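You operate a simulated robot arm through the tools that you are given. There is no shell and no other tool. Be economical: measure what you need, move in short steps, check, and stop when the job is done.

The job below is to be done with a simulated two-armed robot. You get a single attempt, and the scene is never put back.

TASK
On the top of the ply table, fold the wiping rag in half.

It is judged by the outcome, as a careful person would: the job done as asked, and still so three seconds after it is handed in. It fails if anything else is knocked over, pushed out of place, dropped, spilled or broken. Flat cloth is picked up by pressing the open fingertips on it (5 to 10 N) and closing them slowly along it; thin cloth reads only 2 to 8 mm in the jaws.

THE ROBOT
Two 6-joint arms with two-finger parallel grippers on one trunk, on a base that drives. Base frame: it is fixed to the floor where the robot stands at the start and does not move with it; the origin is under the middle of the robot, x ahead of it, y to its left, z up; the surface under the hand at the start is at about z = 85. Lengths are in cm, angles in degrees, forces in N, time in s.
The left shoulder is at the start at [6, 14.1, 92.4], the right one opposite. With the tool pointing down near the work surface each hand reaches from about 30 to 70 cm from the robot's upright axis, wherever it stands, measured 20 degrees to its own side. Places, roughly: top of the ply table [60, -30, 80]. Payload 3.43 kg a hand.
The tool frame of a hand sits at the grasp point between the pads (the TCP): z along the fingers, y along the line on which they close. The tips reach 3 cm beyond it. Largest opening 9.4 cm; finger width 2.8, thickness 1; the body of the gripper, 5 by 9.6 cm, starts 5.5 cm behind the TCP.
Orientation is that of the tool frame in the base frame, as a unit quaternion [w, x, y, z]. With the fingers straight down and closing along the base's y, the tool's x points along the base's -x, its y along +y and its z along -z.

THE INTERFACE
- The arms move only by the tool play_rows. It takes "left_moves", "right_moves" or both (then of equal length, played together; a hand with none holds still); each is a list of rows, each an object (a shift or turn left out is 0, a gripper value left out holds the last) with "slide": the shift along the tool's x, y, z in mm, a list of three; "rotation": the turn, a rotation vector about the tool's x, y, z in degrees, a list of three. In form: [{"slide": [x, y, z], "rotation": [rx, ry, rz]}, ...]. A call has 1 to 20 rows; each row is the pose to reach, as a shift and turn from the pose commanded when the call began, along the tool's axes at that moment. "left_fingers" and "right_fingers" are, for a hand that has rows, the finger opening in mm, from 0 to 94, set as the call begins (left out, the last holds). A row lasts 0.2 s, in which the tool goes at most 5 cm and 8.6 degrees; a call with a longer step from one row to the next is refused whole, and so is a gripper value outside its range. A pose out of reach is approached as far as the arm can. The call stops where the force on the tool passes 40 N (or 10 N more than at its start, if that is more) or the arm is blocked; 0.2 s more then pass. Each finger travels about 15.3 cm/s and halts on what it meets, pressing with about 43 N; the grip force reading is that of the motor and also rises with nothing between the fingers. The clock runs only during rows and for 0.2 s after the last one: add rows that repeat a pose to give the fingers time. It gives the time, the measured TCP pose, the force on the tool (base axes), the opening and the grip force at its end, in the units of the frame above (readings bear some noise), with the torque about the TCP (base axes, N m) and any sound that the robot's microphone picked up, and new pictures: "show" is both (left out), scene, wrist or none (wrist: the cameras of the hands that moved).
- Cameras (640 x 400 px; columns grow to the right, rows downward): "scene" is now at [12.37, 3.28, 151.49]; the picture's right is [0.48, -0.88, 0.00], its down [-0.72, -0.40, -0.57] and it looks along [0.50, 0.27, -0.82] (base axes); focal length 296 px, centre (320, 200). "left" rides on the left gripper at [7.6, -1.4, -10.3] in its tool frame; the picture's right is [0.18, 0.98, 0.00], its down [-0.75, 0.14, -0.64] and it looks along [-0.63, 0.12, 0.77] (tool axes); focal length 243 px, centre (320, 200). "right" rides on the right gripper at [7.6, 1.4, -10.2] in its tool frame; the picture's right is [-0.18, 0.98, 0.00], its down [-0.75, -0.14, -0.64] and it looks along [-0.63, -0.12, 0.77] (tool axes); focal length 243 px, centre (320, 200). There is no depth. A picture from a camera that has moved, and an enlarged one, comes with that camera's place and axes in the base frame and with its lens.
- raise_lower(by): slides the trunk up (or, below 0, down) by that many cm; the arms and the scene camera ride with it, the base frame stays. It gives what a move gives, with no picture.
- roll_base(legs): drives the robot by 1 to 6 legs, each [ahead, left, turn to the left] in cm, cm and degrees, along the robot's own axes; the way and the turn of a leg run together, so that a leg with both is an arc; at most 150 cm and 180 degrees a leg. The arms and the cameras ride along, it lands a little off, and it stops where it bumps. It gives what a move gives, and a new picture of the scene camera.
- turn_head(pan, tilt): turns the head with the scene camera to pan (to the left, within 86 degrees either way) and tilt (down, from -29 to 69), counted from straight ahead of the robot. It gives what a move gives, and a new picture of the scene camera.
- close_up(camera, box): a new picture of the part [left, top, right, bottom] of that camera's present view, enlarged. The clock stands still meanwhile.
- close_job(): hands the job in; it is judged then, once.

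Go step by step. Nothing tells you exact positions but the pictures and the camera data: compare them with the known pose of the tool, close in by small moves and look again before you grip or let go. The budget is 120 turns and 260 pictures, counting those below and the enlarged ones. Unless the task says otherwise, let go and move clear before handing in, and close with one line.

The tools are called by a JSON object that holds its "api" and its "payload". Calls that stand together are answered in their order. play_rows: Moves the arms, as the interface text tells. Its arguments: {"type":"object","properties":{"left_moves":{"type":"array"},"left_fingers":{"type":"number"},"right_moves":{"type":"array"},"right_fingers":{"type":"number"},"show":{"type":"string","enum":["both","scene","wrist","none"]}},"required":[]} The other tools are called the same way: raise_lower (by) slides the trunk up or down; roll_base (legs) drives the base; turn_head (pan, tilt) turns the head that bears the scene camera; close_up (camera, box) takes an enlarged picture of a part of a camera's view; close_job () hands the job in.

At the start:

```text
clock: 0.0
left_tcp_pos: [48.66, 26.26, 99.04]
left_tcp_rot: [0.001, -0.002, 1.0, 0.0]
left_wrist_force: [0.3, -0.4, 0.2]
left_ft_torque: [-0.01, -0.02, 0.02]
left_width: 9.42
left_grasp_force: 0.0
right_tcp_pos: [40.76, -7.49, 105.4]
right_tcp_rot: [0.0, -0.002, 1.0, 0.001]
right_wrist_force: [-0.6, -0.2, 0.1]
right_ft_torque: [0.02, 0.0, 0.0]
right_width: 9.42
right_grasp_force: 0.1
trunk travel left (down, up): [-50.0, 9.0]
robot x, y, heading: [0.18, 0.03, 0.2]
head pan, tilt: [28.6, 55.5]
```

scene: 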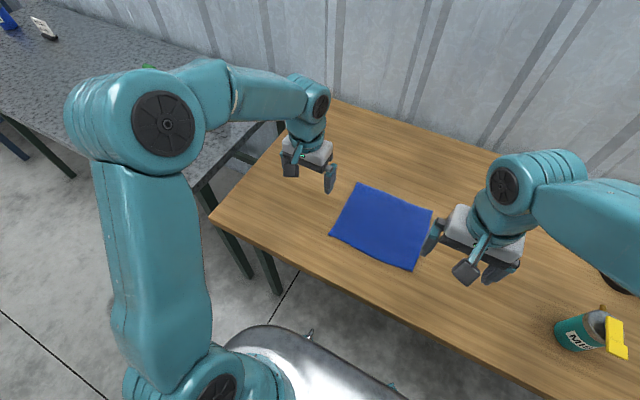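
right: 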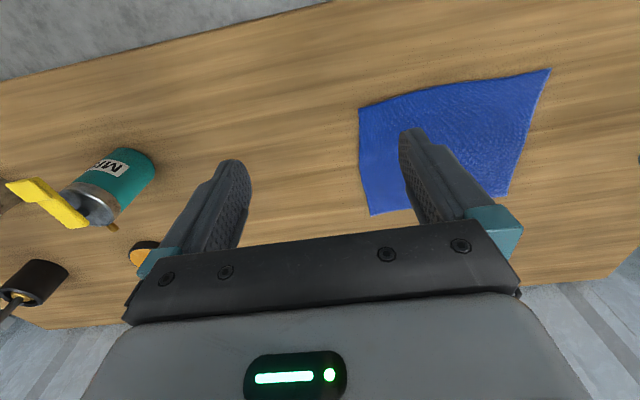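
left: 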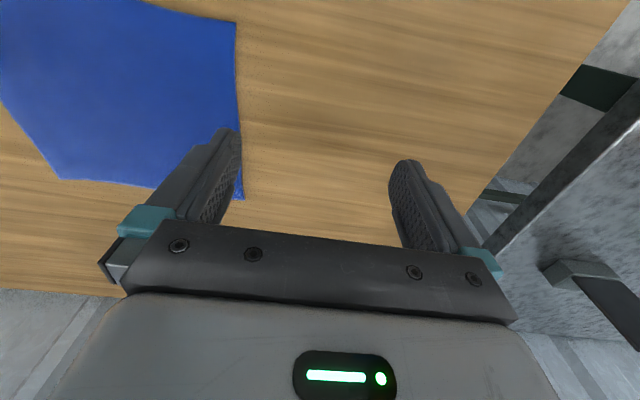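

I see the blue rag lying nearly square to the robot, with corners at about x 45 to 64 and y -3.5 to 18, on a table top at z of about 85. My plan is to fold the near edge onto the far edge with both hands, so I'll first bring each hand above a near corner and look.

{"api": "play_rows", "payload": {"left_moves": [{"slide": [8, -28, 10]}, {"slide": [17, -56, 20]}, {"slide": [26, -84, 35]}, {"slide": [33, -110, 50]}, {"slide": [33, -110, 60]}, {"slide": [33, -110, 60]}], "right_moves": [{"slide": [-12, 17, 22]}, {"slide": [-24, 34, 44]}, {"slide": [-36, 51, 70]}, {"slide": [-48, 68, 100]}, {"slide": [-48, 68, 124]}, {"slide": [-48, 68, 124]}], "left_fingers": 30, "right_fingers": 30}}

```text
clock: 1.4
left_tcp_pos: [45.31, 15.34, 93.01]
left_tcp_rot: [0.0, -0.002, 1.0, 0.0]
left_wrist_force: [0.1, -0.3, 0.1]
left_ft_torque: [0.0, 0.0, 0.0]
left_width: 2.99
left_grasp_force: 0.0
right_tcp_pos: [45.57, -0.67, 93.06]
right_tcp_rot: [-0.001, -0.001, 1.0, -0.001]
right_wrist_force: [-0.4, -0.1, 0.4]
right_ft_torque: [-0.03, 0.01, 0.01]
right_width: 3.0
right_grasp_force: 0.1
trunk travel left (down, up): [-50.0, 9.0]
robot x, y, heading: [0.01, -0.21, -0.1]
head pan, tilt: [28.6, 55.5]
camera scene: at [12.38, 3.27, 151.48], right [0.48, -0.88, 0.0], down [-0.72, -0.4, -0.57], along [0.5, 0.27, -0.82], focal length 296 px, centre (320, 200)
camera right: at [38.06, 0.96, 103.4], right [0.18, 0.98, 0.0], down [0.75, -0.14, 0.64], along [0.63, -0.12, -0.77], focal length 243 px, centre (320, 200)
camera left: at [37.61, 13.92, 103.42], right [-0.19, 0.98, 0.0], down [0.75, 0.14, 0.64], along [0.63, 0.12, -0.77], focal length 243 px, centre (320, 200)
```

scene: 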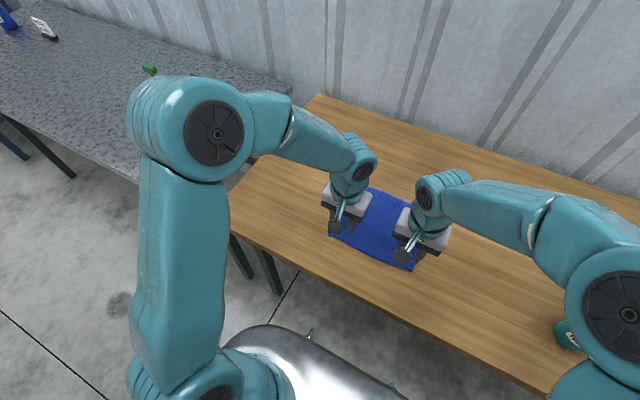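
right: 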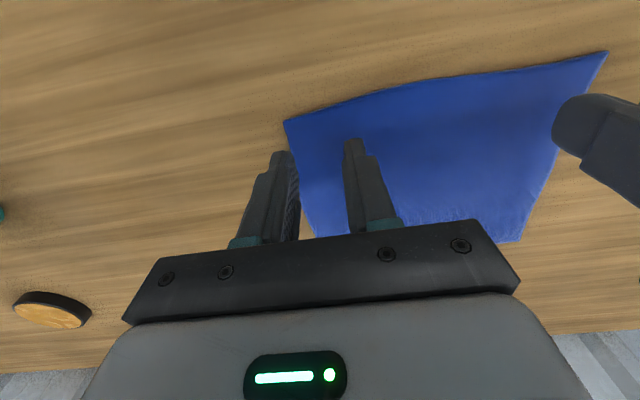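
left: 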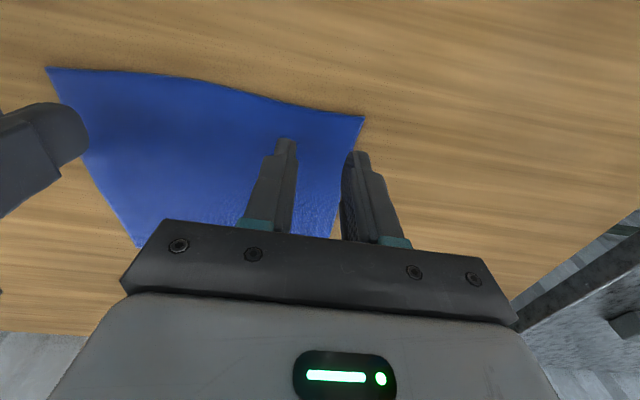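

The wrist views put the near corners at C = [44.8, -3.3] and D = [44.0, 18.6]. I'll centre both hands and come down close to the cloth.

{"api": "play_rows", "payload": {"left_moves": [{"slide": [4, 4, 10]}, {"slide": [4, 4, 20]}, {"slide": [4, 4, 30]}, {"slide": [4, 4, 36]}, {"slide": [4, 4, 40]}, {"slide": [4, 4, 40]}], "right_moves": [{"slide": [2, 4, 10]}, {"slide": [2, 4, 20]}, {"slide": [2, 4, 30]}, {"slide": [2, 4, 36]}, {"slide": [2, 4, 40]}, {"slide": [2, 4, 40]}], "show": "wrist"}}

```text
clock: 2.8
left_tcp_pos: [45.07, 15.57, 89.08]
left_tcp_rot: [0.001, -0.002, 1.0, 0.0]
left_wrist_force: [0.3, 0.3, -0.7]
left_ft_torque: [0.01, -0.01, 0.01]
left_width: 3.01
left_grasp_force: 0.0
right_tcp_pos: [45.39, -0.23, 89.18]
right_tcp_rot: [0.001, -0.002, 1.0, 0.0]
right_wrist_force: [-0.2, 0.0, -0.1]
right_ft_torque: [-0.01, -0.02, 0.02]
right_width: 3.0
right_grasp_force: 0.1
trunk travel left (down, up): [-50.0, 9.0]
robot x, y, heading: [0.15, 0.17, 0.0]
head pan, tilt: [28.6, 55.5]
camera right: at [37.96, 1.31, 99.29], right [0.18, 0.98, 0.0], down [0.75, -0.14, 0.64], along [0.63, -0.12, -0.77], focal length 243 px, centre (320, 200)
camera left: at [37.35, 14.28, 99.45], right [-0.19, 0.98, 0.0], down [0.75, 0.14, 0.64], along [0.63, 0.12, -0.77], focal length 243 px, centre (320, 200)
```

right: 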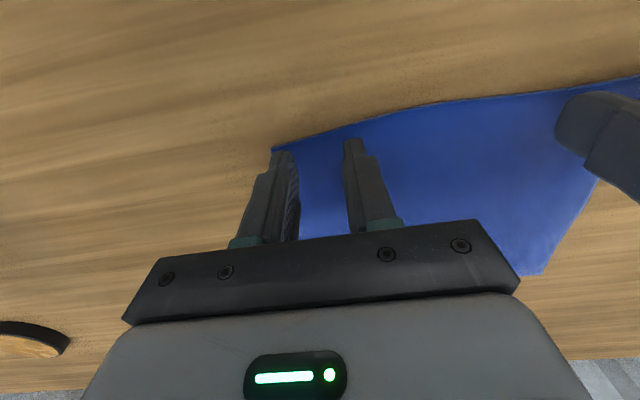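
left: 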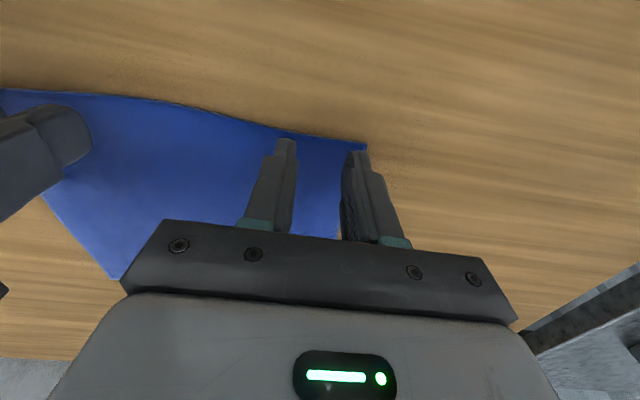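

Both hands sit over their corners with the edge inside the finger width. I'll descend gently to find contact.

{"api": "play_rows", "payload": {"left_moves": [{"slide": [0, 0, 3]}, {"slide": [0, 0, 6]}, {"slide": [0, 0, 8]}, {"slide": [0, 0, 9]}, {"slide": [0, 0, 9]}], "right_moves": [{"slide": [0, 0, 3]}, {"slide": [0, 0, 6]}, {"slide": [0, 0, 8]}, {"slide": [0, 0, 9]}, {"slide": [0, 0, 9]}], "show": "wrist"}}

```text
clock: 4.0
left_tcp_pos: [45.07, 15.66, 88.3]
left_tcp_rot: [0.003, -0.001, 1.0, 0.0]
left_wrist_force: [2.3, -0.9, 12.4]
left_ft_torque: [-0.08, -0.09, 0.0]
left_width: 3.0
left_grasp_force: 0.0
right_tcp_pos: [45.45, -0.31, 88.35]
right_tcp_rot: [0.001, -0.002, 1.0, 0.001]
right_wrist_force: [3.5, -0.2, 12.0]
right_ft_torque: [0.02, -0.16, -0.03]
right_width: 2.98
right_grasp_force: 0.1
trunk travel left (down, up): [-50.0, 9.0]
robot x, y, heading: [0.08, -0.14, -0.1]
head pan, tilt: [28.6, 55.5]
camera right: at [37.89, 1.32, 98.57], right [0.18, 0.98, 0.0], down [0.75, -0.14, 0.64], along [0.63, -0.12, -0.76], focal length 243 px, centre (320, 200)
camera left: at [37.35, 14.27, 98.68], right [-0.19, 0.98, 0.0], down [0.75, 0.14, 0.64], along [0.63, 0.12, -0.76], focal length 243 px, centre (320, 200)
```

right: 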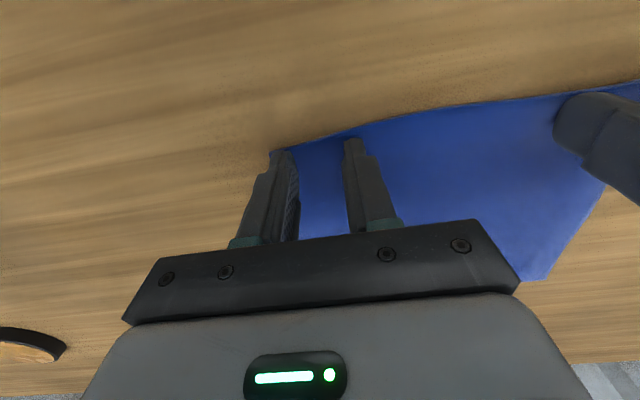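
left: 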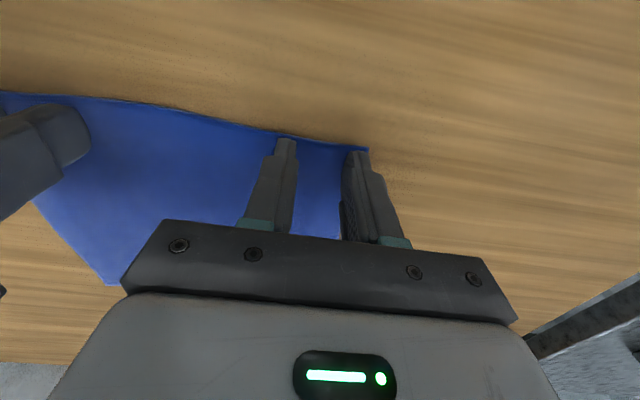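

Contact is made on both sides at about 12 N, so the cloth top is at z of about 85.3. I'll ease off slightly and close in small steps.

{"api": "play_rows", "payload": {"left_moves": [{"slide": [0, 0, -0.7]}, {"slide": [0, 0, -0.7]}], "right_moves": [{"slide": [0, 0, -0.7]}, {"slide": [0, 0, -0.7]}], "left_fingers": 25, "right_fingers": 25, "show": "wrist"}}

```text
clock: 4.6
left_tcp_pos: [45.03, 15.7, 88.32]
left_tcp_rot: [0.001, -0.002, 1.0, 0.001]
left_wrist_force: [1.2, -2.2, 9.4]
left_ft_torque: [-0.08, -0.07, 0.03]
left_width: 2.48
left_grasp_force: 0.0
right_tcp_pos: [45.24, -0.15, 88.33]
right_tcp_rot: [0.001, -0.001, 1.0, -0.001]
right_wrist_force: [1.2, 1.3, 13.3]
right_ft_torque: [0.03, -0.07, -0.02]
right_width: 2.39
right_grasp_force: 0.0
trunk travel left (down, up): [-50.0, 9.0]
robot x, y, heading: [-0.05, -0.2, 0.0]
head pan, tilt: [28.6, 55.5]
camera right: at [37.8, 1.33, 98.58], right [0.18, 0.98, 0.0], down [0.75, -0.14, 0.64], along [0.63, -0.12, -0.77], focal length 243 px, centre (320, 200)
camera left: at [37.3, 14.34, 98.7], right [-0.19, 0.98, 0.0], down [0.75, 0.14, 0.64], along [0.63, 0.12, -0.77], focal length 243 px, centre (320, 200)
```

right: 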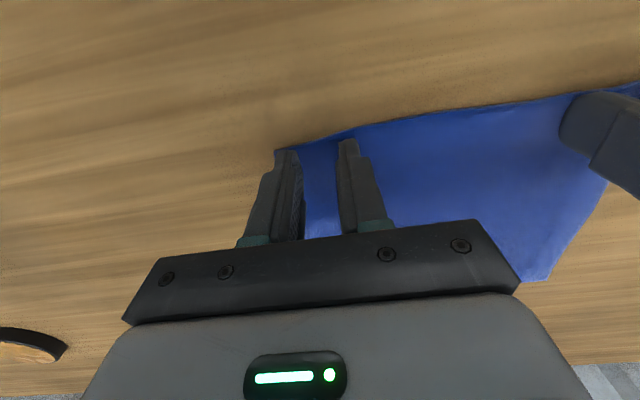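
left: 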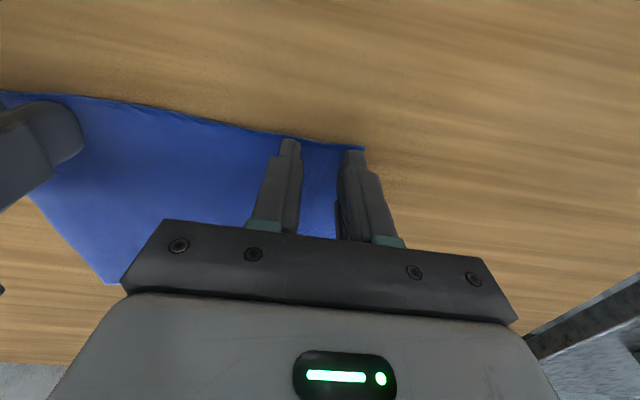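

The cloth is following the fingers at about 10 N, so I'll keep closing in steps.

{"api": "play_rows", "payload": {"left_moves": [{"slide": [0, 0, 0]}, {"slide": [0, 0, 0]}], "right_moves": [{"slide": [0, 0, -0.3]}, {"slide": [0, 0, -0.3]}], "left_fingers": 19, "right_fingers": 19, "show": "none"}}

{"api": "play_rows", "payload": {"left_moves": [{"slide": [0, 0, 0]}, {"slide": [0, 0, 0]}], "right_moves": [{"slide": [0, 0, 0]}, {"slide": [0, 0, 0]}], "left_fingers": 13, "right_fingers": 13, "show": "wrist"}}

```text
clock: 5.2
left_tcp_pos: [45.08, 15.79, 88.45]
left_tcp_rot: [0.0, -0.002, 1.0, 0.0]
left_wrist_force: [0.5, 0.0, 9.6]
left_ft_torque: [-0.06, -0.02, 0.04]
left_width: 1.81
left_grasp_force: 0.0
right_tcp_pos: [45.4, -0.3, 88.32]
right_tcp_rot: [0.0, -0.002, 1.0, 0.0]
right_wrist_force: [0.0, 1.9, 11.2]
right_ft_torque: [0.05, 0.03, -0.01]
right_width: 1.88
right_grasp_force: 0.0
trunk travel left (down, up): [-50.0, 9.0]
robot x, y, heading: [0.01, -0.05, -0.0]
head pan, tilt: [28.6, 55.5]
```

```text
clock: 5.8
left_tcp_pos: [45.05, 15.72, 88.1]
left_tcp_rot: [0.001, -0.002, 1.0, -0.001]
left_wrist_force: [-1.0, -0.8, 11.5]
left_ft_torque: [-0.1, 0.0, -0.03]
left_width: 1.2
left_grasp_force: 0.0
right_tcp_pos: [45.37, -0.35, 88.45]
right_tcp_rot: [0.001, -0.002, 1.0, 0.0]
right_wrist_force: [0.8, 2.5, 10.0]
right_ft_torque: [0.09, -0.06, 0.0]
right_width: 1.37
right_grasp_force: 0.7
trunk travel left (down, up): [-50.0, 9.0]
robot x, y, heading: [-0.24, 0.04, -0.2]
head pan, tilt: [28.6, 55.5]
camera right: at [37.83, 1.31, 98.61], right [0.18, 0.98, 0.0], down [0.75, -0.14, 0.64], along [0.63, -0.12, -0.77], focal length 243 px, centre (320, 200)
camera left: at [37.28, 14.35, 98.71], right [-0.19, 0.98, 0.0], down [0.75, 0.14, 0.64], along [0.63, 0.12, -0.77], focal length 243 px, centre (320, 200)
```

right: 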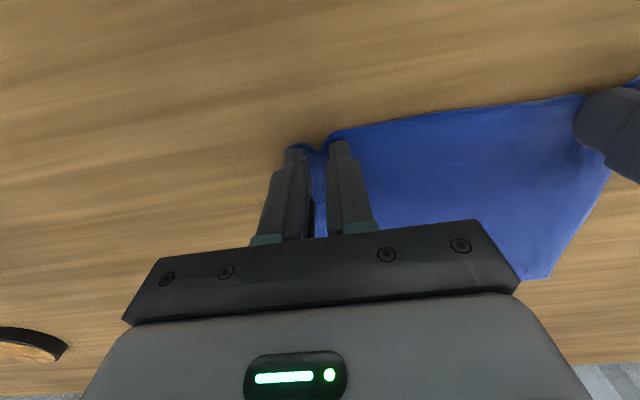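
left: 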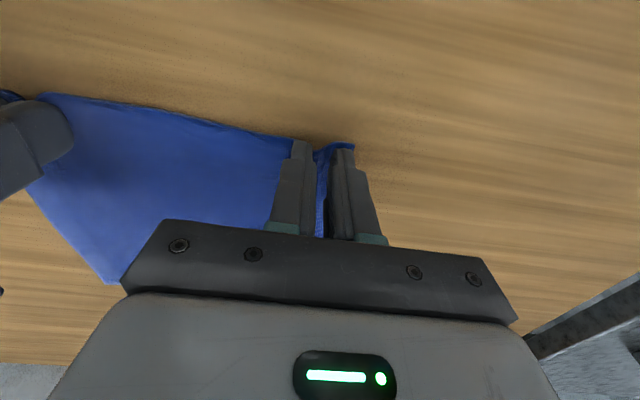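

A ridge is forming between the fingers on both hands. I'll finish closing.

{"api": "play_rows", "payload": {"left_moves": [{"slide": [0, 0, 0]}, {"slide": [0, 0, 0]}], "right_moves": [{"slide": [0, 0, 0]}, {"slide": [0, 0, 0]}], "left_fingers": 7, "right_fingers": 7, "show": "none"}}

{"api": "play_rows", "payload": {"left_moves": [{"slide": [0, 0, 0]}, {"slide": [0, 0, 0]}, {"slide": [0, 0, 0]}], "right_moves": [{"slide": [0, 0, 0]}, {"slide": [0, 0, 0]}, {"slide": [0, 0, 0]}], "left_fingers": 0, "right_fingers": 0, "show": "wrist"}}

```text
clock: 6.4
left_tcp_pos: [45.08, 15.72, 88.35]
left_tcp_rot: [0.001, -0.002, 1.0, 0.0]
left_wrist_force: [0.0, -0.4, 10.0]
left_ft_torque: [-0.03, -0.06, 0.08]
left_width: 0.58
left_grasp_force: 0.1
right_tcp_pos: [45.25, -0.26, 88.31]
right_tcp_rot: [0.0, -0.001, 1.0, 0.0]
right_wrist_force: [0.9, 0.3, 9.5]
right_ft_torque: [0.01, -0.03, 0.0]
right_width: 0.61
right_grasp_force: 0.0
trunk travel left (down, up): [-50.0, 9.0]
robot x, y, heading: [-0.02, -0.25, -0.1]
head pan, tilt: [28.6, 55.5]
```

```text
clock: 7.2
left_tcp_pos: [45.1, 15.64, 88.37]
left_tcp_rot: [0.0, -0.001, 1.0, 0.0]
left_wrist_force: [-0.1, 0.0, 11.1]
left_ft_torque: [0.02, -0.11, 0.0]
left_width: 0.01
left_grasp_force: 33.1
right_tcp_pos: [45.31, -0.2, 88.31]
right_tcp_rot: [0.001, -0.002, 1.0, 0.0]
right_wrist_force: [-0.5, 0.2, 9.8]
right_ft_torque: [0.03, 0.01, 0.0]
right_width: 0.01
right_grasp_force: 32.9
trunk travel left (down, up): [-50.0, 9.0]
robot x, y, heading: [-0.09, -0.47, 0.1]
head pan, tilt: [28.6, 55.5]
camera right: at [37.83, 1.3, 98.62], right [0.18, 0.98, 0.0], down [0.75, -0.14, 0.64], along [0.63, -0.12, -0.77], focal length 243 px, centre (320, 200)
camera left: at [37.29, 14.34, 98.71], right [-0.19, 0.98, 0.0], down [0.75, 0.14, 0.64], along [0.63, 0.12, -0.77], focal length 243 px, centre (320, 200)
```

right: 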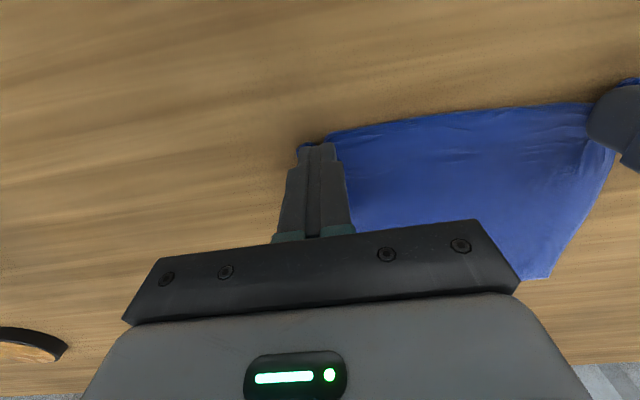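
left: 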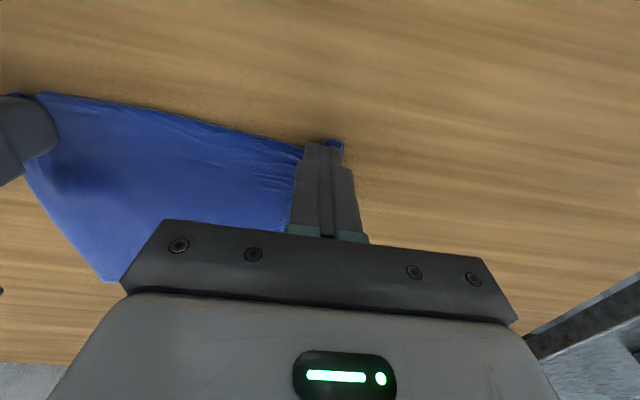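

The widths read 0, which suggests the ridge may have slipped out from between the pads. A small lift will show whether anything is held.

{"api": "play_rows", "payload": {"left_moves": [{"slide": [0, 0, -6]}, {"slide": [0, 0, -12]}, {"slide": [0, 0, -20]}, {"slide": [0, 0, -20]}], "right_moves": [{"slide": [0, 0, -6]}, {"slide": [0, 0, -12]}, {"slide": [0, 0, -20]}, {"slide": [0, 0, -20]}]}}

```text
clock: 8.2
left_tcp_pos: [45.13, 15.66, 90.19]
left_tcp_rot: [0.001, -0.002, 1.0, 0.0]
left_wrist_force: [1.0, -0.2, -1.0]
left_ft_torque: [0.03, 0.0, 0.04]
left_width: 0.0
left_grasp_force: 33.0
right_tcp_pos: [45.38, -0.34, 90.3]
right_tcp_rot: [0.0, -0.002, 1.0, -0.001]
right_wrist_force: [0.0, 0.6, 0.7]
right_ft_torque: [-0.01, -0.01, 0.02]
right_width: 0.0
right_grasp_force: 32.6
trunk travel left (down, up): [-50.0, 9.0]
robot x, y, heading: [0.43, -0.18, -0.0]
head pan, tilt: [28.6, 55.5]
camera scene: at [12.37, 3.26, 151.48], right [0.48, -0.88, 0.0], down [-0.72, -0.4, -0.57], along [0.5, 0.27, -0.82], focal length 296 px, centre (320, 200)
camera right: at [37.98, 1.36, 100.52], right [0.18, 0.98, 0.0], down [0.75, -0.14, 0.64], along [0.63, -0.12, -0.77], focal length 243 px, centre (320, 200)
camera left: at [37.4, 14.3, 100.57], right [-0.19, 0.98, 0.0], down [0.75, 0.14, 0.64], along [0.63, 0.12, -0.77], focal length 243 px, centre (320, 200)
```

scene: 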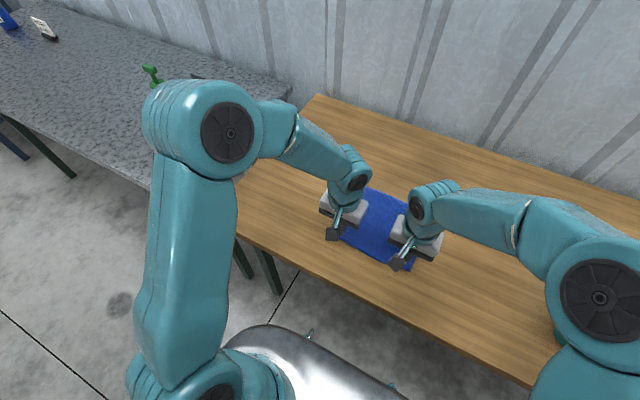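
right: 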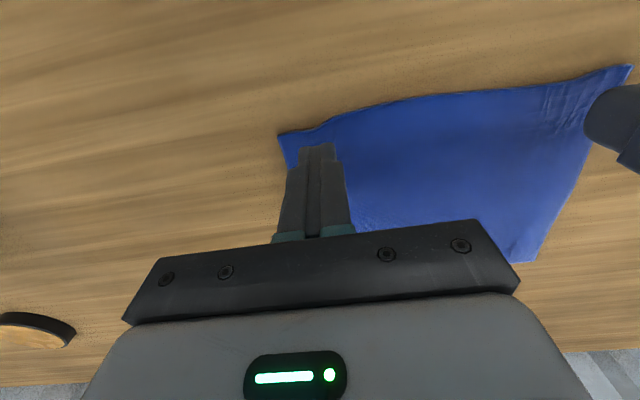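
left: 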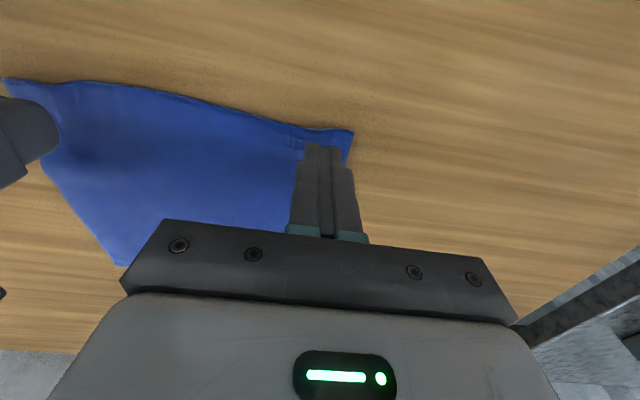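

The pinch slipped and the cloth stayed on the table. I'll retry with a wider bite of 44 mm, both fingertips fully on the cloth, lighter pressure and slower closing.

{"api": "play_rows", "payload": {"left_moves": [{"slide": [-2, -5, 0]}, {"slide": [-2, -10, 0]}, {"slide": [-2, -10, 0]}, {"slide": [-2, -10, 8]}, {"slide": [-2, -10, 14]}, {"slide": [-2, -10, 17]}, {"slide": [-2, -10, 19]}, {"slide": [-2, -10, 19]}], "right_moves": [{"slide": [-2, 5, 0]}, {"slide": [-2, 9, 0]}, {"slide": [-2, 9, 0]}, {"slide": [-2, 9, 8]}, {"slide": [-2, 9, 14]}, {"slide": [-2, 9, 17]}, {"slide": [-2, 9, 19]}, {"slide": [-2, 9, 19]}], "left_fingers": 44, "right_fingers": 44, "show": "wrist"}}

```text
clock: 10.0
left_tcp_pos: [45.26, 14.61, 88.37]
left_tcp_rot: [0.001, -0.001, 1.0, -0.001]
left_wrist_force: [-1.2, 0.1, 4.0]
left_ft_torque: [0.0, 0.02, 0.0]
left_width: 4.41
left_grasp_force: 0.0
right_tcp_pos: [45.74, 0.71, 88.29]
right_tcp_rot: [0.001, -0.001, 1.0, 0.0]
right_wrist_force: [1.7, -0.6, 5.9]
right_ft_torque: [-0.02, -0.06, 0.01]
right_width: 4.41
right_grasp_force: 0.1
trunk travel left (down, up): [-50.0, 9.0]
robot x, y, heading: [-0.35, 0.17, 0.0]
head pan, tilt: [28.6, 55.5]
camera right: at [38.13, 2.26, 98.66], right [0.18, 0.98, 0.0], down [0.75, -0.14, 0.64], along [0.63, -0.12, -0.77], focal length 243 px, centre (320, 200)
camera left: at [37.53, 13.27, 98.77], right [-0.19, 0.98, 0.0], down [0.75, 0.14, 0.64], along [0.63, 0.12, -0.77], focal length 243 px, centre (320, 200)
```

right: 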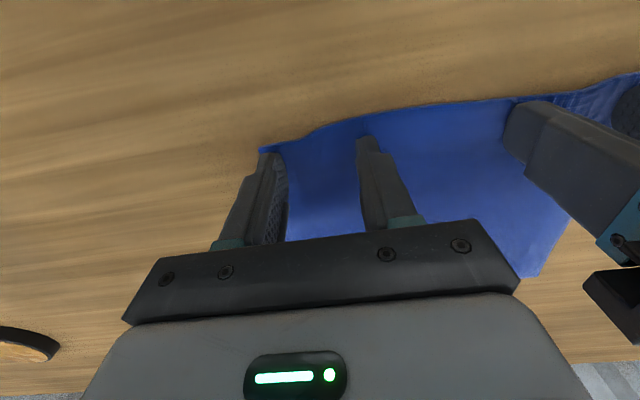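
left: 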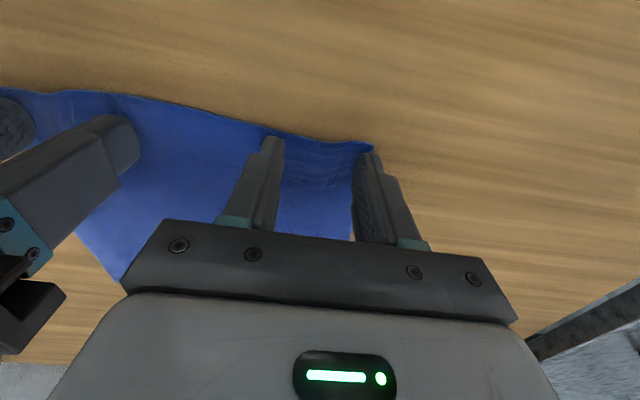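

Contact is light at 4 to 6 N, but the outer fingertips sit right at the cloth's side edges. I'll hop 7 mm inward on each side before closing.

{"api": "play_rows", "payload": {"left_moves": [{"slide": [0, 0, -6]}, {"slide": [-1, -7, -6]}, {"slide": [-1, -7, -3]}, {"slide": [-1, -7, 0]}, {"slide": [-1, -7, 0.6]}, {"slide": [-1, -7, 0.6]}], "right_moves": [{"slide": [0, 0, -6]}, {"slide": [0, 7, -6]}, {"slide": [0, 7, -3]}, {"slide": [0, 7, 0]}, {"slide": [0, 7, 0.4]}, {"slide": [0, 7, 0.4]}], "show": "wrist"}}

{"api": "play_rows", "payload": {"left_moves": [{"slide": [0, 0, 0]}, {"slide": [0, 0, 0]}], "right_moves": [{"slide": [0, 0, 0]}, {"slide": [0, 0, 0]}], "left_fingers": 39, "right_fingers": 39, "show": "none"}}

{"api": "play_rows", "payload": {"left_moves": [{"slide": [0, 0, 0]}, {"slide": [0, 0, 0]}], "right_moves": [{"slide": [0, 0, 0]}, {"slide": [0, 0, 0]}], "left_fingers": 34, "right_fingers": 34, "show": "none"}}

{"api": "play_rows", "payload": {"left_moves": [{"slide": [0, 0, 0]}, {"slide": [0, 0, 0]}], "right_moves": [{"slide": [0, 0, 0]}, {"slide": [0, 0, 0]}], "left_fingers": 29, "right_fingers": 29, "show": "wrist"}}

```text
clock: 11.4
left_tcp_pos: [45.42, 13.97, 88.35]
left_tcp_rot: [0.002, -0.002, 1.0, 0.0]
left_wrist_force: [3.0, -0.8, 10.1]
left_ft_torque: [0.02, -0.11, -0.01]
left_width: 4.42
left_grasp_force: 0.0
right_tcp_pos: [45.63, 1.41, 88.34]
right_tcp_rot: [0.0, -0.002, 1.0, 0.002]
right_wrist_force: [1.5, 2.2, 7.0]
right_ft_torque: [0.08, -0.04, 0.0]
right_width: 4.41
right_grasp_force: 0.1
trunk travel left (down, up): [-50.0, 9.0]
robot x, y, heading: [-0.31, -0.24, 0.4]
head pan, tilt: [28.6, 55.5]
camera right: at [38.03, 2.92, 98.64], right [0.18, 0.98, 0.0], down [0.75, -0.14, 0.64], along [0.63, -0.12, -0.77], focal length 243 px, centre (320, 200)
camera left: at [37.61, 12.56, 98.72], right [-0.19, 0.98, 0.0], down [0.75, 0.14, 0.64], along [0.63, 0.12, -0.76], focal length 243 px, centre (320, 200)
```

right: 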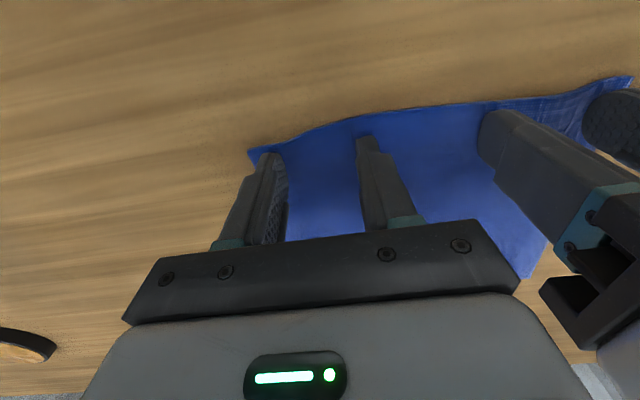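
left: 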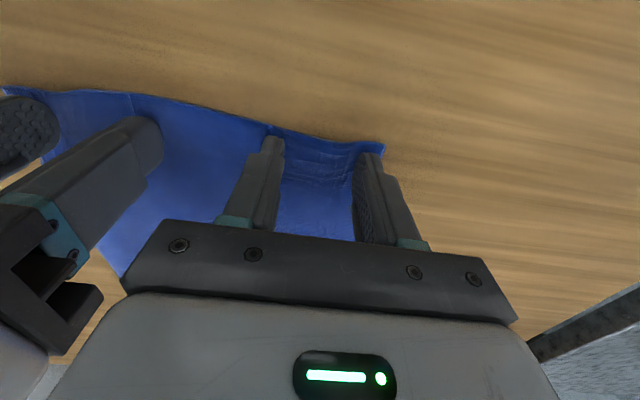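

```text
clock: 12.0
left_tcp_pos: [45.28, 13.94, 88.32]
left_tcp_rot: [0.001, -0.002, 1.0, 0.0]
left_wrist_force: [0.8, -1.1, 11.0]
left_ft_torque: [-0.05, -0.06, -0.01]
left_width: 3.78
left_grasp_force: 0.1
right_tcp_pos: [45.56, 1.38, 88.28]
right_tcp_rot: [0.001, -0.002, 1.0, 0.0]
right_wrist_force: [0.2, -1.0, 7.3]
right_ft_torque: [-0.01, -0.03, 0.03]
right_width: 3.8
right_grasp_force: 0.0
trunk travel left (down, up): [-50.0, 9.0]
robot x, y, heading: [0.04, 0.15, 0.2]
head pan, tilt: [28.6, 55.5]
```

```text
clock: 12.6
left_tcp_pos: [45.27, 13.9, 88.33]
left_tcp_rot: [0.001, -0.002, 1.0, 0.0]
left_wrist_force: [0.3, -0.4, 13.1]
left_ft_torque: [-0.03, -0.06, -0.04]
left_width: 3.22
left_grasp_force: 0.1
right_tcp_pos: [45.47, 1.29, 88.3]
right_tcp_rot: [0.001, -0.003, 1.0, 0.0]
right_wrist_force: [-0.9, -0.1, 8.9]
right_ft_torque: [-0.02, -0.01, -0.01]
right_width: 3.31
right_grasp_force: 0.0
trunk travel left (down, up): [-50.0, 9.0]
robot x, y, heading: [0.02, 0.25, 0.1]
head pan, tilt: [28.6, 55.5]
```

```text
clock: 13.2
left_tcp_pos: [45.24, 13.98, 88.27]
left_tcp_rot: [0.001, -0.002, 1.0, 0.0]
left_wrist_force: [-0.8, -0.9, 12.5]
left_ft_torque: [-0.01, -0.04, -0.01]
left_width: 2.74
left_grasp_force: 0.0
right_tcp_pos: [45.51, 1.32, 88.34]
right_tcp_rot: [0.001, -0.002, 1.0, 0.001]
right_wrist_force: [0.1, 0.3, 8.6]
right_ft_torque: [0.03, 0.01, 0.0]
right_width: 2.78
right_grasp_force: 0.1
trunk travel left (down, up): [-50.0, 9.0]
robot x, y, heading: [-0.22, 0.02, 0.1]
head pan, tilt: [28.6, 55.5]
camera right: at [37.95, 2.88, 98.62], right [0.18, 0.98, 0.0], down [0.75, -0.14, 0.64], along [0.63, -0.12, -0.77], focal length 243 px, centre (320, 200)
camera left: at [37.51, 12.54, 98.71], right [-0.19, 0.98, 0.0], down [0.75, 0.14, 0.64], along [0.63, 0.12, -0.77], focal length 243 px, centre (320, 200)
```

right: 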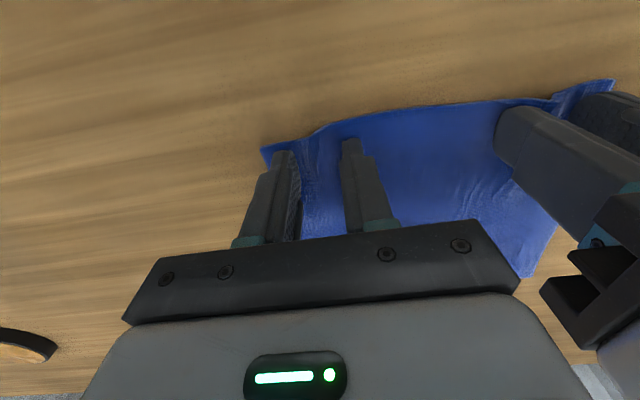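
left: 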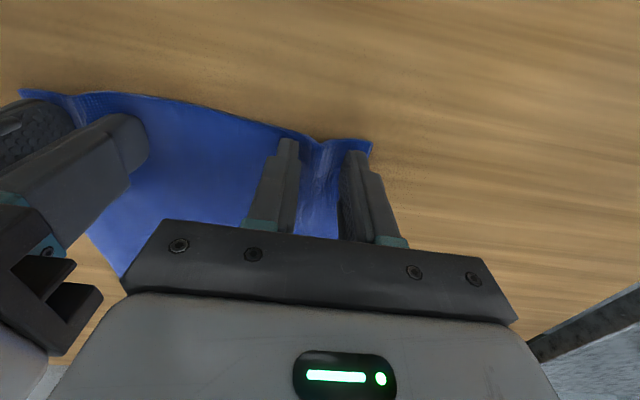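

The left side is buckling well, and both fingertips carry the cloth. I'll keep closing slowly and lift the left by 0.5 mm to lower its force.

{"api": "play_rows", "payload": {"left_moves": [{"slide": [0, 0, -0.5]}, {"slide": [0, 0, -0.5]}], "right_moves": [{"slide": [0, 0, 0]}, {"slide": [0, 0, 0]}], "left_fingers": 24, "right_fingers": 24, "show": "none"}}

{"api": "play_rows", "payload": {"left_moves": [{"slide": [0, 0, 0]}, {"slide": [0, 0, 0]}], "right_moves": [{"slide": [0, 0, 0]}, {"slide": [0, 0, 0]}], "left_fingers": 19, "right_fingers": 19, "show": "none"}}

{"api": "play_rows", "payload": {"left_moves": [{"slide": [0, 0, 0]}, {"slide": [0, 0, 0]}], "right_moves": [{"slide": [0, 0, 0]}, {"slide": [0, 0, 0]}], "left_fingers": 14, "right_fingers": 14, "show": "wrist"}}

```text
clock: 13.8
left_tcp_pos: [45.3, 13.85, 88.31]
left_tcp_rot: [0.0, -0.001, 1.0, 0.0]
left_wrist_force: [-0.2, -1.0, 5.9]
left_ft_torque: [-0.01, -0.02, -0.01]
left_width: 2.31
left_grasp_force: 0.0
right_tcp_pos: [45.55, 1.28, 88.39]
right_tcp_rot: [0.0, -0.001, 1.0, 0.0]
right_wrist_force: [-1.7, -0.2, 10.1]
right_ft_torque: [0.0, 0.02, 0.01]
right_width: 2.28
right_grasp_force: 0.1
trunk travel left (down, up): [-50.0, 9.0]
robot x, y, heading: [-0.1, 0.12, 0.1]
head pan, tilt: [28.6, 55.5]
```

```text
clock: 14.4
left_tcp_pos: [45.18, 13.92, 88.44]
left_tcp_rot: [0.001, -0.001, 1.0, -0.001]
left_wrist_force: [-0.6, -1.2, 5.7]
left_ft_torque: [-0.04, 0.04, -0.03]
left_width: 1.84
left_grasp_force: 0.2
right_tcp_pos: [45.47, 1.28, 88.39]
right_tcp_rot: [0.001, -0.002, 1.0, 0.001]
right_wrist_force: [0.4, 1.6, 9.6]
right_ft_torque: [0.02, -0.06, -0.03]
right_width: 1.78
right_grasp_force: 0.1
trunk travel left (down, up): [-50.0, 9.0]
robot x, y, heading: [-0.1, 0.23, 0.1]
head pan, tilt: [28.6, 55.5]
```

```text
clock: 15.0
left_tcp_pos: [45.26, 14.02, 88.35]
left_tcp_rot: [0.001, -0.002, 1.0, 0.0]
left_wrist_force: [0.1, -6.2, 6.0]
left_ft_torque: [-0.23, -0.04, 0.0]
left_width: 1.57
left_grasp_force: 2.9
right_tcp_pos: [45.51, 1.3, 88.43]
right_tcp_rot: [0.001, -0.002, 1.0, 0.0]
right_wrist_force: [-0.1, 4.7, 9.7]
right_ft_torque: [0.18, -0.03, 0.03]
right_width: 1.14
right_grasp_force: 5.4
trunk travel left (down, up): [-50.0, 9.0]
robot x, y, heading: [0.18, 0.22, -0.0]
head pan, tilt: [28.6, 55.5]
camera right: at [37.98, 2.91, 98.62], right [0.18, 0.98, 0.0], down [0.75, -0.14, 0.64], along [0.63, -0.12, -0.77], focal length 243 px, centre (320, 200)
camera left: at [37.52, 12.52, 98.78], right [-0.19, 0.98, 0.0], down [0.75, 0.14, 0.64], along [0.63, 0.12, -0.77], focal length 243 px, centre (320, 200)
```

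right: 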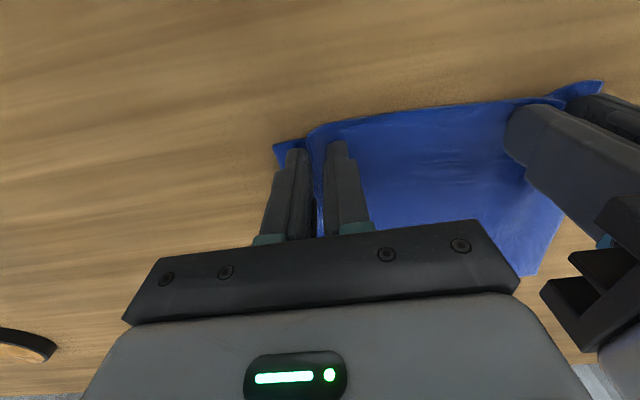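
left: 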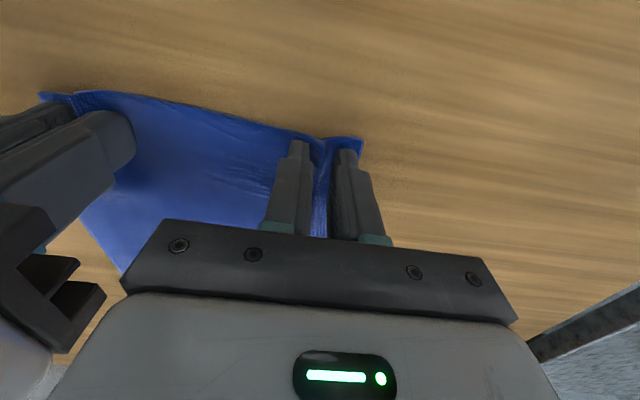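

The cloth between the hands is getting taut (about 6 N sideways), which would pull it out of the pinch. I'll drift both hands inward as they finish closing.

{"api": "play_rows", "payload": {"left_moves": [{"slide": [0, -2, 0]}, {"slide": [0, -4, 0]}], "right_moves": [{"slide": [0, 2, 0]}, {"slide": [0, 4, 0]}], "left_fingers": 10, "right_fingers": 9, "show": "none"}}

{"api": "play_rows", "payload": {"left_moves": [{"slide": [0, -1, 0]}, {"slide": [0, -2, 0]}], "right_moves": [{"slide": [0, 1, 0]}, {"slide": [0, 2, 0]}], "left_fingers": 5, "right_fingers": 5, "show": "none"}}

{"api": "play_rows", "payload": {"left_moves": [{"slide": [0, 0, 0]}, {"slide": [0, 0, 0]}, {"slide": [0, 0, 0]}], "right_moves": [{"slide": [0, 0, 0]}, {"slide": [0, 0, 0]}, {"slide": [0, 0, 0]}], "left_fingers": 0, "right_fingers": 0, "show": "wrist"}}

```text
clock: 15.6
left_tcp_pos: [45.11, 13.61, 88.33]
left_tcp_rot: [0.001, -0.001, 1.0, 0.001]
left_wrist_force: [-0.1, 0.4, 8.7]
left_ft_torque: [0.03, -0.02, 0.01]
left_width: 1.07
left_grasp_force: 0.6
right_tcp_pos: [45.53, 1.74, 88.36]
right_tcp_rot: [0.0, -0.002, 1.0, 0.0]
right_wrist_force: [-0.2, -0.7, 11.0]
right_ft_torque: [-0.04, 0.0, -0.01]
right_width: 0.95
right_grasp_force: 0.2
trunk travel left (down, up): [-50.0, 9.0]
robot x, y, heading: [0.08, -0.05, -0.1]
head pan, tilt: [28.6, 55.5]
```

```text
clock: 16.2
left_tcp_pos: [45.2, 13.52, 88.38]
left_tcp_rot: [0.0, -0.002, 1.0, 0.001]
left_wrist_force: [-0.8, -1.0, 9.9]
left_ft_torque: [-0.07, -0.01, 0.02]
left_width: 0.66
left_grasp_force: 1.0
right_tcp_pos: [45.52, 1.96, 88.39]
right_tcp_rot: [0.001, -0.002, 1.0, 0.001]
right_wrist_force: [0.9, 0.4, 10.8]
right_ft_torque: [0.02, -0.03, -0.01]
right_width: 0.68
right_grasp_force: 1.8
trunk travel left (down, up): [-50.0, 9.0]
robot x, y, heading: [0.13, 0.2, -0.1]
head pan, tilt: [28.6, 55.5]
```

```text
clock: 17.0
left_tcp_pos: [45.39, 13.49, 88.35]
left_tcp_rot: [0.001, -0.002, 1.0, 0.0]
left_wrist_force: [0.7, -5.6, 9.4]
left_ft_torque: [-0.14, -0.01, 0.0]
left_width: 0.41
left_grasp_force: 38.6
right_tcp_pos: [45.36, 2.14, 88.26]
right_tcp_rot: [0.001, -0.001, 1.0, 0.001]
right_wrist_force: [0.9, 5.3, 11.2]
right_ft_torque: [0.1, -0.02, 0.0]
right_width: 0.42
right_grasp_force: 38.4
trunk travel left (down, up): [-50.0, 9.0]
robot x, y, heading: [-0.39, 0.05, -0.1]
head pan, tilt: [28.6, 55.5]
camera right: at [37.98, 3.54, 98.6], right [0.18, 0.98, 0.0], down [0.75, -0.14, 0.64], along [0.63, -0.12, -0.77], focal length 243 px, centre (320, 200)
camera left: at [37.53, 12.02, 98.75], right [-0.19, 0.98, 0.0], down [0.75, 0.14, 0.64], along [0.63, 0.12, -0.77], focal length 243 px, centre (320, 200)
```

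right: 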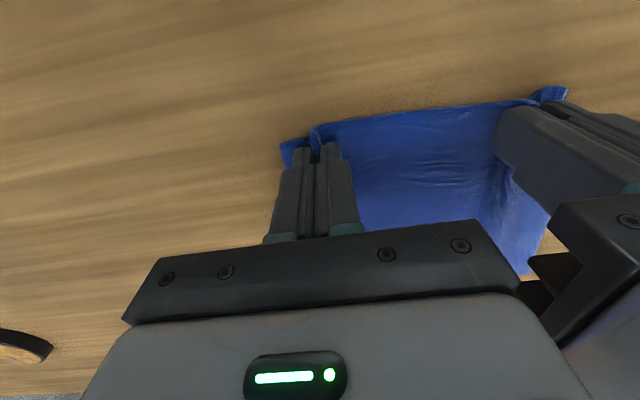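
left: 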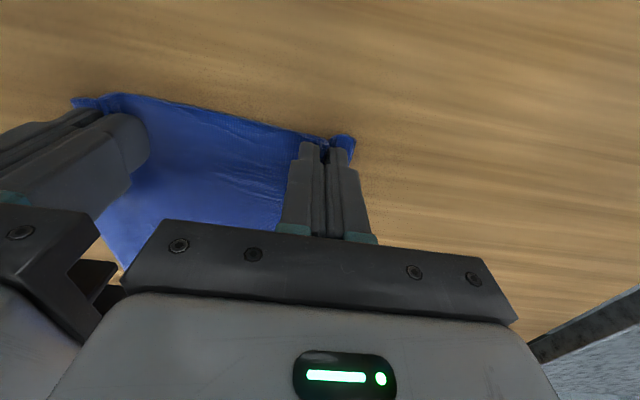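

Both hands now hold cloth, reading 4 mm with real grip force. I'll lift gently and check.

{"api": "play_rows", "payload": {"left_moves": [{"slide": [0, 0, -8]}, {"slide": [0, 0, -18]}, {"slide": [0, 0, -28]}, {"slide": [0, 0, -40]}, {"slide": [0, 0, -40]}], "right_moves": [{"slide": [0, 0, -8]}, {"slide": [0, 0, -18]}, {"slide": [0, 0, -28]}, {"slide": [0, 0, -40]}, {"slide": [0, 0, -40]}]}}

```text
clock: 18.2
left_tcp_pos: [45.62, 13.35, 92.24]
left_tcp_rot: [0.0, -0.002, 1.0, 0.0]
left_wrist_force: [0.1, -2.7, -0.8]
left_ft_torque: [-0.05, 0.05, -0.08]
left_width: 0.39
left_grasp_force: 38.2
right_tcp_pos: [45.74, 2.11, 92.39]
right_tcp_rot: [-0.001, -0.002, 1.0, 0.0]
right_wrist_force: [0.0, 2.4, 0.1]
right_ft_torque: [0.02, 0.01, -0.02]
right_width: 0.38
right_grasp_force: 38.1
trunk travel left (down, up): [-50.0, 9.0]
robot x, y, heading: [-0.18, 0.18, -0.3]
head pan, tilt: [28.6, 55.5]
camera scene: at [12.56, 3.29, 151.46], right [0.48, -0.88, 0.0], down [-0.72, -0.4, -0.57], along [0.5, 0.27, -0.82], focal length 296 px, centre (320, 200)
camera right: at [38.27, 3.65, 102.57], right [0.18, 0.98, 0.0], down [0.75, -0.14, 0.64], along [0.63, -0.12, -0.77], focal length 243 px, centre (320, 200)
camera left: at [37.78, 12.0, 102.56], right [-0.19, 0.98, 0.0], down [0.75, 0.14, 0.64], along [0.63, 0.12, -0.77], focal length 243 px, centre (320, 200)
```

scene: 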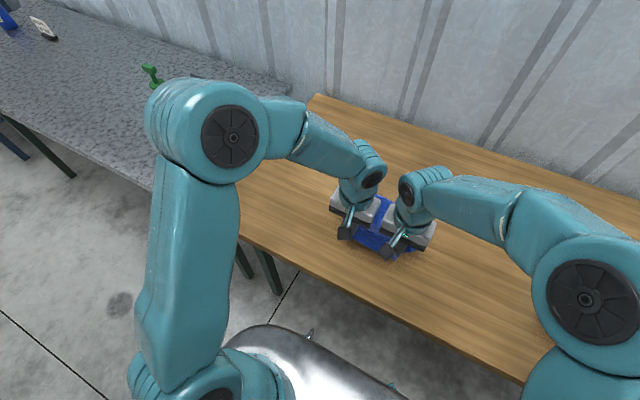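
right: 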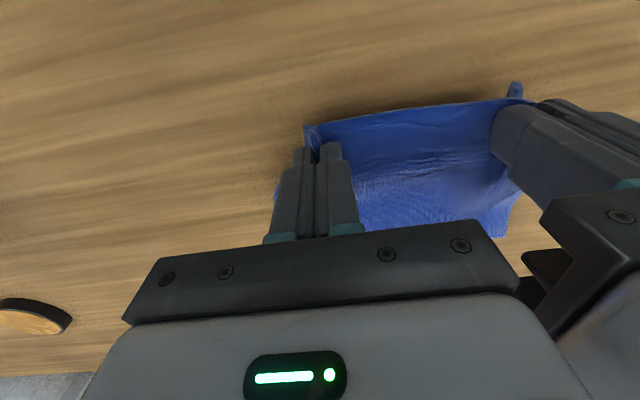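
left: 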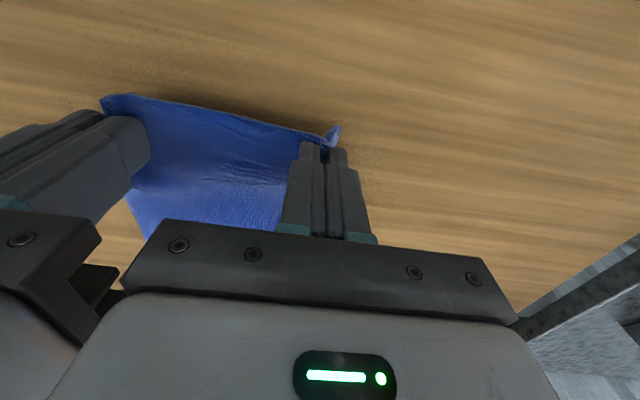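

The near edge is held and lifting cleanly on both sides. I'll arc forward over the rag, gradually tilting the fingers back so the held edge ends up facing the far side.

{"api": "play_rows", "payload": {"left_moves": [{"slide": [-8, 0, -12]}, {"slide": [-16, 0, -24]}, {"slide": [-26, 0, -34], "rotation": [0, 3, 0]}, {"slide": [-38, 0, -42], "rotation": [0, 6, 0]}, {"slide": [-50, 0, -48], "rotation": [0, 9, 0]}, {"slide": [-64, 0, -52], "rotation": [0, 12, 0]}, {"slide": [-78, 0, -54], "rotation": [0, 15, 0]}, {"slide": [-92, 0, -54], "rotation": [0, 18, 0]}, {"slide": [-106, 0, -52], "rotation": [0, 21, 0]}, {"slide": [-120, 0, -48], "rotation": [0, 24, 0]}, {"slide": [-134, 0, -42], "rotation": [0, 27, 0]}, {"slide": [-148, 0, -34], "rotation": [0, 30, 0]}, {"slide": [-148, 0, -34], "rotation": [0, 30, 0]}], "right_moves": [{"slide": [-8, 0, -12]}, {"slide": [-16, 0, -24]}, {"slide": [-26, 0, -34], "rotation": [0, 3, 0]}, {"slide": [-38, 0, -42], "rotation": [0, 6, 0]}, {"slide": [-50, 0, -48], "rotation": [0, 9, 0]}, {"slide": [-64, 0, -52], "rotation": [0, 12, 0]}, {"slide": [-78, 0, -54], "rotation": [0, 15, 0]}, {"slide": [-92, 0, -54], "rotation": [0, 18, 0]}, {"slide": [-106, 0, -52], "rotation": [0, 21, 0]}, {"slide": [-120, 0, -48], "rotation": [0, 24, 0]}, {"slide": [-134, 0, -42], "rotation": [0, 27, 0]}, {"slide": [-148, 0, -34], "rotation": [0, 30, 0]}, {"slide": [-148, 0, -34], "rotation": [0, 30, 0]}]}}

```text
clock: 20.7
left_tcp_pos: [55.85, 12.6, 96.15]
left_tcp_rot: [-0.239, 0.005, 0.971, -0.007]
left_wrist_force: [-5.2, -19.3, 0.8]
left_ft_torque: [-0.57, 0.11, 0.25]
left_width: 0.4
left_grasp_force: 39.0
left hand out of reach, approached as far as the arm can: row 11, 12
right_tcp_pos: [52.97, 1.06, 96.2]
right_tcp_rot: [-0.23, -0.005, 0.973, 0.007]
right_wrist_force: [6.0, 18.9, -0.2]
right_ft_torque: [0.49, -0.17, -0.34]
right_width: 0.43
right_grasp_force: 38.5
right hand out of reach, approached as far as the arm can: row 9, 10, 11, 12
trunk travel left (down, up): [-50.0, 9.0]
robot x, y, heading: [0.02, -0.02, -0.0]
head pan, tilt: [28.6, 55.5]
stopped in row 12 (left hand): the force on the tool passed its limit at 44 N (the readings are from after the stop); the commanded pose is now the measured one
camera scene: at [12.24, 3.22, 151.5], right [0.48, -0.88, 0.0], down [-0.72, -0.39, -0.57], along [0.5, 0.27, -0.82], focal length 296 px, centre (320, 200)
camera right: at [50.85, 2.5, 108.81], right [0.16, 0.99, -0.07], down [0.96, -0.14, 0.23], along [0.22, -0.1, -0.97], focal length 243 px, centre (320, 200)
camera left: at [53.82, 11.48, 108.95], right [-0.16, 0.99, 0.07], down [0.97, 0.14, 0.21], along [0.2, 0.1, -0.97], focal length 243 px, centre (320, 200)
```

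scene: 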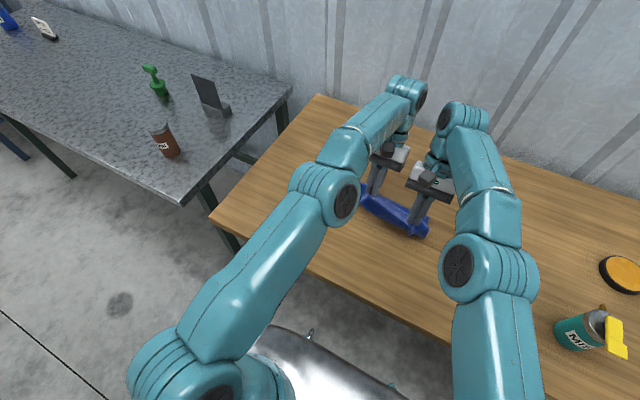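
right: 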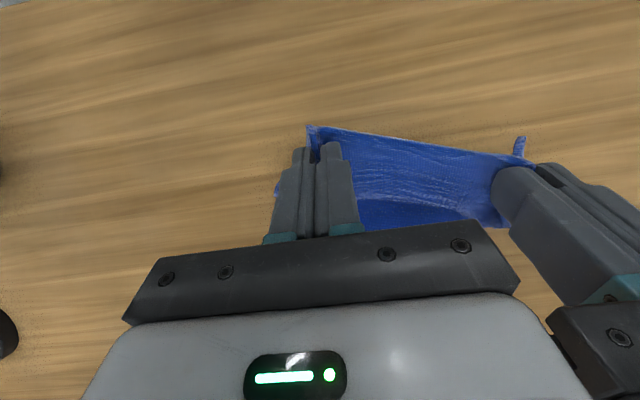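
left: 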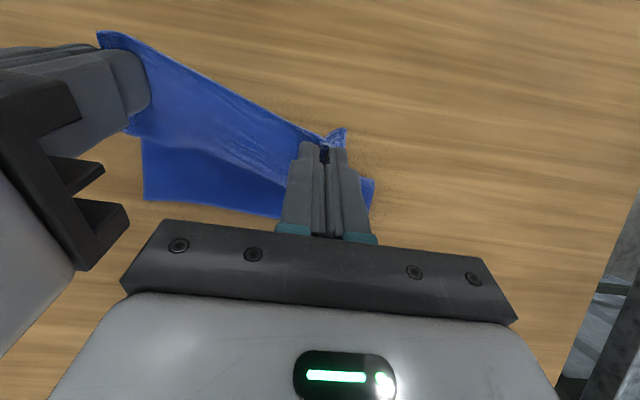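

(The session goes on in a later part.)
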